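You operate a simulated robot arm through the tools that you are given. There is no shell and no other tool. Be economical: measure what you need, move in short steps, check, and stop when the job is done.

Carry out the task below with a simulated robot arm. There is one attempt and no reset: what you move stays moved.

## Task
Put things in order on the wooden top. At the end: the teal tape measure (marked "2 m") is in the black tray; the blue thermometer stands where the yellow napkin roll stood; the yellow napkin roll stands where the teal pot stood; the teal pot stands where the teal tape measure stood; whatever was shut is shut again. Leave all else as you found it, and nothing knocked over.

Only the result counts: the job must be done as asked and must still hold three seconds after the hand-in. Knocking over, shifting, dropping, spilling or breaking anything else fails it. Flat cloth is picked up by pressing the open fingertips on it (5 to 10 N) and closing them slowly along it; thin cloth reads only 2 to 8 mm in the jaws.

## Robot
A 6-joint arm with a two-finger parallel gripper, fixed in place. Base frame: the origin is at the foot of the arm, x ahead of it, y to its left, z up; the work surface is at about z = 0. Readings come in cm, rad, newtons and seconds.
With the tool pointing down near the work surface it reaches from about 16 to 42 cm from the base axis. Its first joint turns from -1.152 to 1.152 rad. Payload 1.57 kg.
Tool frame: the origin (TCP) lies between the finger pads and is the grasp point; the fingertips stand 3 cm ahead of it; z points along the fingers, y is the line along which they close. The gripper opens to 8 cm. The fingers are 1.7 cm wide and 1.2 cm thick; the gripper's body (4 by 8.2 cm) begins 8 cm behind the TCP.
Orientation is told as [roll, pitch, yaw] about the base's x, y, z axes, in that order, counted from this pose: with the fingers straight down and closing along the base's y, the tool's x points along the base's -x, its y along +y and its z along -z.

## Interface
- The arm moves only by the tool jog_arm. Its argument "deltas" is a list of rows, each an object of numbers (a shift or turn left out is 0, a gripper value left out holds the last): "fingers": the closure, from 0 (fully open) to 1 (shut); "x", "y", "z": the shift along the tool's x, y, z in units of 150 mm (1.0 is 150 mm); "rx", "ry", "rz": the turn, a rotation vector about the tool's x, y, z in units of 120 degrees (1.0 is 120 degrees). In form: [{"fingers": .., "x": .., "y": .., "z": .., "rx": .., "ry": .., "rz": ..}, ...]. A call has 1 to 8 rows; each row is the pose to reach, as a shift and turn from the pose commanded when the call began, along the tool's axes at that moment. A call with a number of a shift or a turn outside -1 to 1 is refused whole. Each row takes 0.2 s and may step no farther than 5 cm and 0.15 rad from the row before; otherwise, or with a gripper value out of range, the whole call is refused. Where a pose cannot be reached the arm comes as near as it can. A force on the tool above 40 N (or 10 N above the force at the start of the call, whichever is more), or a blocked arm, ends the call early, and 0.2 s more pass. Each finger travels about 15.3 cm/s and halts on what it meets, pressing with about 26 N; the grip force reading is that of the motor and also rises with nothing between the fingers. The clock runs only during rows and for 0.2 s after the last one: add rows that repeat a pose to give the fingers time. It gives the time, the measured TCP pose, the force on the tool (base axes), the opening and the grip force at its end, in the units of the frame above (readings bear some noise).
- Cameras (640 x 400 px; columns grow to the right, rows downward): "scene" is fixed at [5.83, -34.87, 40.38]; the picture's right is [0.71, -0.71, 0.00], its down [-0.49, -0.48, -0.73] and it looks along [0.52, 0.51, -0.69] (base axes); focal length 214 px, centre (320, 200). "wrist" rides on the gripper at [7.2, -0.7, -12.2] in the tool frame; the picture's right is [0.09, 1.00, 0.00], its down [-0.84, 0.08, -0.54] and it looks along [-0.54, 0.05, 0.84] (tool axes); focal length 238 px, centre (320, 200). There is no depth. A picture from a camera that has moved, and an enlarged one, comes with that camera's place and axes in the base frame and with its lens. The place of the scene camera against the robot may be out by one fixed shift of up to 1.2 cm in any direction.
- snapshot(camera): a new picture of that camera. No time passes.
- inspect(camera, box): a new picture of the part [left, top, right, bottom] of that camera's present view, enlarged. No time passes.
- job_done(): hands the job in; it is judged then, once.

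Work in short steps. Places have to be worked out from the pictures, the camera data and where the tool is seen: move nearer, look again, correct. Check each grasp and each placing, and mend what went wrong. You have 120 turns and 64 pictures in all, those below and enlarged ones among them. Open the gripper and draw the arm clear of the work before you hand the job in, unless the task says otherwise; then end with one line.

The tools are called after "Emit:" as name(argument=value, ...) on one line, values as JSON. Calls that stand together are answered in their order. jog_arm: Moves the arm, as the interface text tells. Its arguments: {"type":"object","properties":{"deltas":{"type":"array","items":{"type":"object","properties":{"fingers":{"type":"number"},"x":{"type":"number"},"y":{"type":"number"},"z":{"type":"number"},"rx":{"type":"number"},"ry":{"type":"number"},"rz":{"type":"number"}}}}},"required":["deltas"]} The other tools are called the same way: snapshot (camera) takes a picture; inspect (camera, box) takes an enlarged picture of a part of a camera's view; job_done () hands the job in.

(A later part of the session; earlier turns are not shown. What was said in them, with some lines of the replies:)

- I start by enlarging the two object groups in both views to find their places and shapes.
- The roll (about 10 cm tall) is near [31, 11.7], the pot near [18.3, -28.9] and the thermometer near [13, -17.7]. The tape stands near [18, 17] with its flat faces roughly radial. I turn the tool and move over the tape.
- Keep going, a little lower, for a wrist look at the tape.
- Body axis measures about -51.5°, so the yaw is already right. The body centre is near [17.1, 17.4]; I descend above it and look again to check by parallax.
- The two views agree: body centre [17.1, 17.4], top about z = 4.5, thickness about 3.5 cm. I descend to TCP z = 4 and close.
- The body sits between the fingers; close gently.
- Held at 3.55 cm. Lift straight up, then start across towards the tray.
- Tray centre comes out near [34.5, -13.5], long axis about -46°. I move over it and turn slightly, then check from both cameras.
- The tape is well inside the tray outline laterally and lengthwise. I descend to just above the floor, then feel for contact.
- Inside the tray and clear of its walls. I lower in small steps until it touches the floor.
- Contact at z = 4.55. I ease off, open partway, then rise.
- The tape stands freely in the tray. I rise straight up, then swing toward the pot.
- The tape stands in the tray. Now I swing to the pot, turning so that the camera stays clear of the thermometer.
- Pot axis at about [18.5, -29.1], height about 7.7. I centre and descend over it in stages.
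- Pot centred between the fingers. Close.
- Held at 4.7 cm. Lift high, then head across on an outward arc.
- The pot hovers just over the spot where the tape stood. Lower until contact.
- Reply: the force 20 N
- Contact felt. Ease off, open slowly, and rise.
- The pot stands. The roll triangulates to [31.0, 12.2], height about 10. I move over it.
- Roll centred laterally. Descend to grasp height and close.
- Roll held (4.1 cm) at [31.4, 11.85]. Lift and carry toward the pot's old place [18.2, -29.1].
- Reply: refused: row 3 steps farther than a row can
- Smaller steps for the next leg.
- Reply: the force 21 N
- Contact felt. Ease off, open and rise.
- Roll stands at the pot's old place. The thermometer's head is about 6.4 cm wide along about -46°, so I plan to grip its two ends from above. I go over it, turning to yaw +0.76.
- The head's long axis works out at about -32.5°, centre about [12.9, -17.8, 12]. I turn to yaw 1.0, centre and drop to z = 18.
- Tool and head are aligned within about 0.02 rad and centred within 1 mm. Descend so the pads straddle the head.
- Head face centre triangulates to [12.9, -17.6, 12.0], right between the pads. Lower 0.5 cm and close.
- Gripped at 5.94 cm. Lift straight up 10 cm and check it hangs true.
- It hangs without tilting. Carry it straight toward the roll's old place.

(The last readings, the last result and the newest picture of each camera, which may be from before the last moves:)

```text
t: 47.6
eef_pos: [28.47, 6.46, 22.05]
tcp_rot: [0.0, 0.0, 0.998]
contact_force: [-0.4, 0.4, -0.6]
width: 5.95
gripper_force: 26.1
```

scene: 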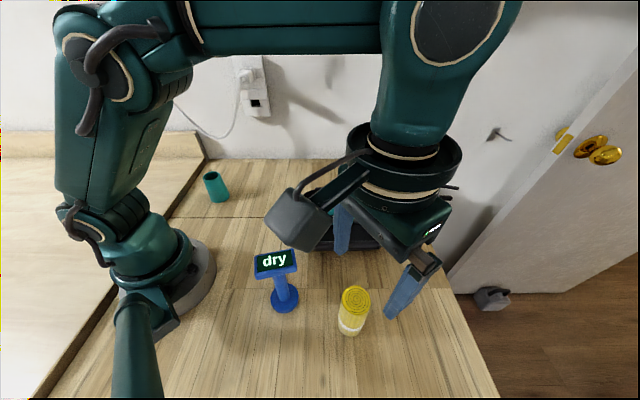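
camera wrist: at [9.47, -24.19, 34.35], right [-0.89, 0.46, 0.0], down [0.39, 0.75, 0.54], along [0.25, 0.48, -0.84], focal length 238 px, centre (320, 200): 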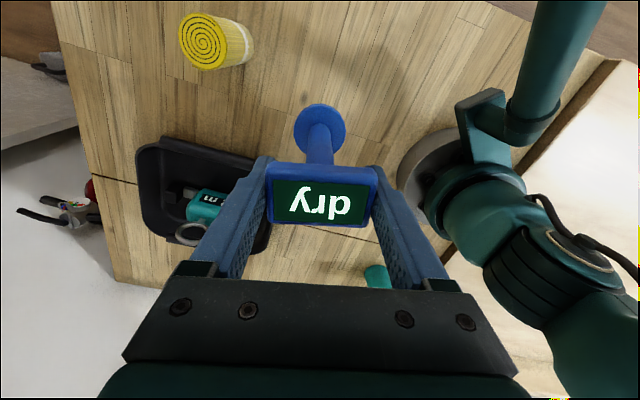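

Emit:
jog_arm(deltas=[{"x": -0.22, "y": 0.015}, {"x": -0.443, "y": 0.031}, {"x": -0.443, "y": 0.031}])

Emit:
snapshot(camera="wrist")

Emit:
snapshot(camera="scene")

```text
t: 48.4
eef_pos: [31.69, 12.33, 21.94]
tcp_rot: [0.0, 0.003, 0.998]
contact_force: [1.1, 0.4, -1.7]
width: 5.99
gripper_force: 26.0
```

```text
23 pictures are left
camera wrist: at [28.39, 5.95, 34.21], right [-0.89, 0.46, 0.0], down [0.39, 0.75, 0.54], along [0.25, 0.48, -0.84], focal length 238 px, centre (320, 200)
```

wrist: 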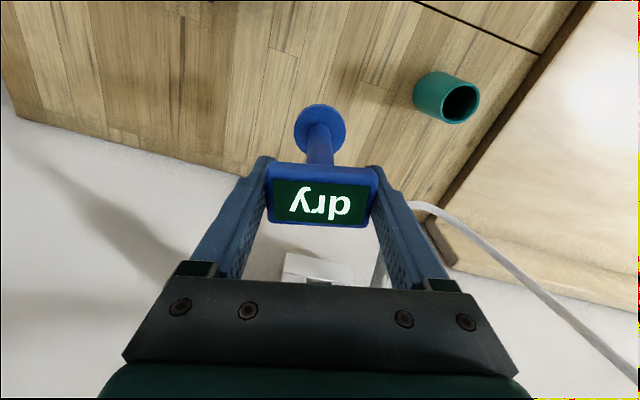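

```text
22 pictures are left
```

scene: 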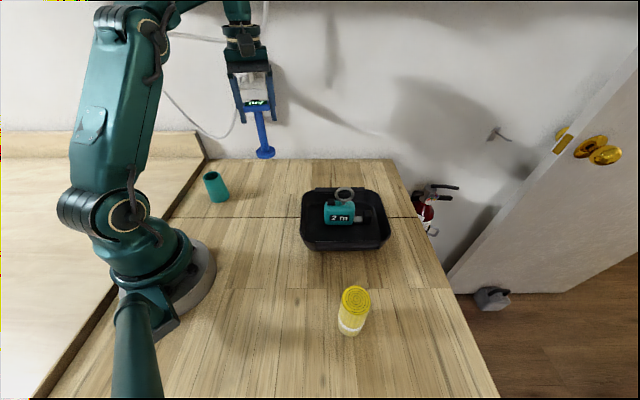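

Clear of everything. Descend to just above the surface and check.

Emit:
jog_arm(deltas=[{"z": 0.2}, {"z": 0.4}, {"z": 0.56}, {"z": 0.62}, {"z": 0.62}])

Emit:
inspect(camera="scene", box=[170, 130, 330, 230])

```text
t: 49.6
eef_pos: [31.69, 12.32, 12.71]
tcp_rot: [0.0, 0.0, 0.997]
contact_force: [-0.4, 0.0, -1.4]
width: 5.96
gripper_force: 26.2
```

```text
4.00 times, centred on (250, 180) of scene
camera zoom: at [5.83, -34.87, 40.38], right [0.71, -0.71, 0.0], down [-0.49, -0.48, -0.73], along [0.52, 0.51, -0.69], focal length 858 px, centre (600, 280)
```

zoom: 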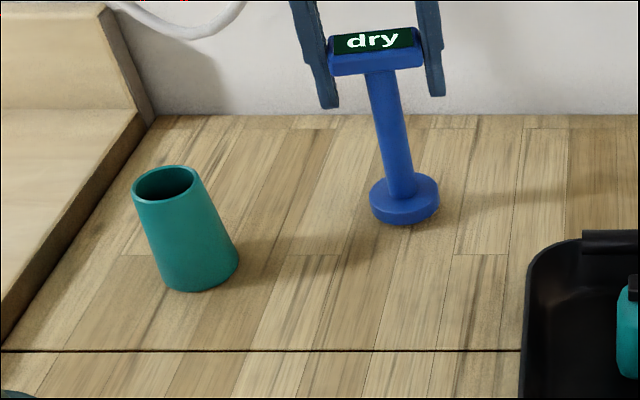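

Emit:
jog_arm(deltas=[{"z": 0.02}, {"z": 0.035}, {"z": 0.043}, {"z": 0.043}])

```text
t: 50.6
eef_pos: [31.66, 12.37, 12.12]
tcp_rot: [0.0, 0.0, 0.997]
contact_force: [0.6, -0.8, -1.5]
width: 5.98
gripper_force: 26.6
```

Emit:
jog_arm(deltas=[{"z": 0.007}, {"z": 0.014}, {"z": 0.014}])

```text
t: 51.4
eef_pos: [31.73, 12.26, 11.98]
tcp_rot: [-0.001, 0.0, 0.998]
contact_force: [-1.0, -2.1, 10.0]
width: 5.99
gripper_force: 25.8
```

Touching with 10 N. Ease off slightly, open, check before rising.

Emit:
jog_arm(deltas=[{"z": -0.005}, {"z": -0.005, "fingers": 0.2}, {"z": -0.005, "fingers": 0.1}, {"z": -0.005, "fingers": 0.0}, {"z": -0.005, "fingers": 0.0}])

Emit:
snapshot(camera="wrist")

```text
t: 52.6
eef_pos: [31.76, 12.37, 12.02]
tcp_rot: [-0.001, 0.001, 0.999]
contact_force: [0.5, 0.2, 0.1]
width: 7.97
gripper_force: 0.2
```

```text
20 pictures are left
camera wrist: at [28.34, 5.89, 24.18], right [-0.89, 0.46, 0.0], down [0.39, 0.75, 0.54], along [0.25, 0.48, -0.84], focal length 238 px, centre (320, 200)
```

wrist: 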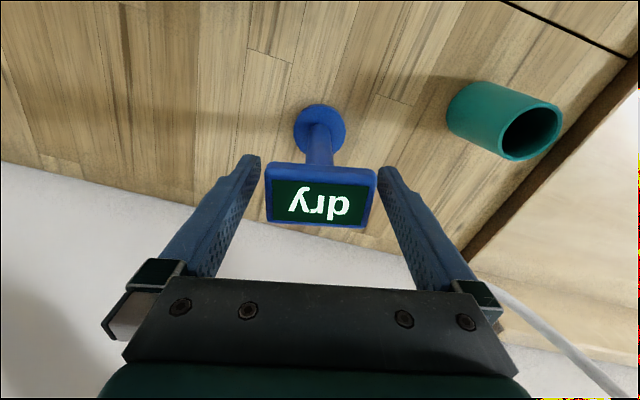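

The thermometer stands free, both fingers clear. Rise straight up and draw back.

Emit:
jog_arm(deltas=[{"z": -0.15}, {"z": -0.4}, {"z": -0.7}, {"z": -0.9}, {"z": -0.9, "x": 0.3}, {"z": -0.9, "x": 0.6}, {"z": -0.9, "x": 0.9}])

Emit:
snapshot(camera="scene")

Emit:
inspect(camera="scene", box=[170, 130, 410, 280])

```text
t: 54.2
eef_pos: [24.36, 0.98, 25.44]
tcp_rot: [-0.003, 0.0, 0.999]
contact_force: [0.5, 0.0, 0.2]
width: 8.01
gripper_force: 0.1
out of reach, approached as far as the arm can: row 4
```

```text
19 pictures are left
```

scene: 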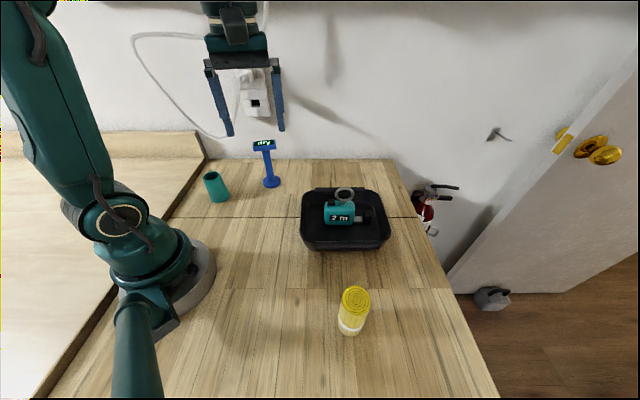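

```text
2.67 times, centred on (290, 205) of scene
camera zoom: at [5.83, -34.87, 40.38], right [0.71, -0.71, 0.0], down [-0.49, -0.48, -0.73], along [0.52, 0.51, -0.69], focal length 572 px, centre (400, 187)
```

zoom: 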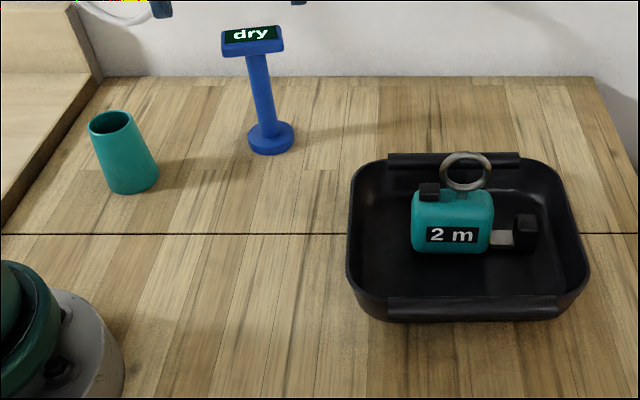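

Everything stands upright in its asked place, the gripper is open and the arm is clear; nothing had been shut or opened. Hand in.

Emit:
job_done()

```text
The job is handed in.
```

The job is handed in: the tape measure is in the black tray, and the thermometer, napkin roll and pot stand upright in their asked places, within about 1 cm by the pictures. Nothing was knocked over, and nothing needed shutting.
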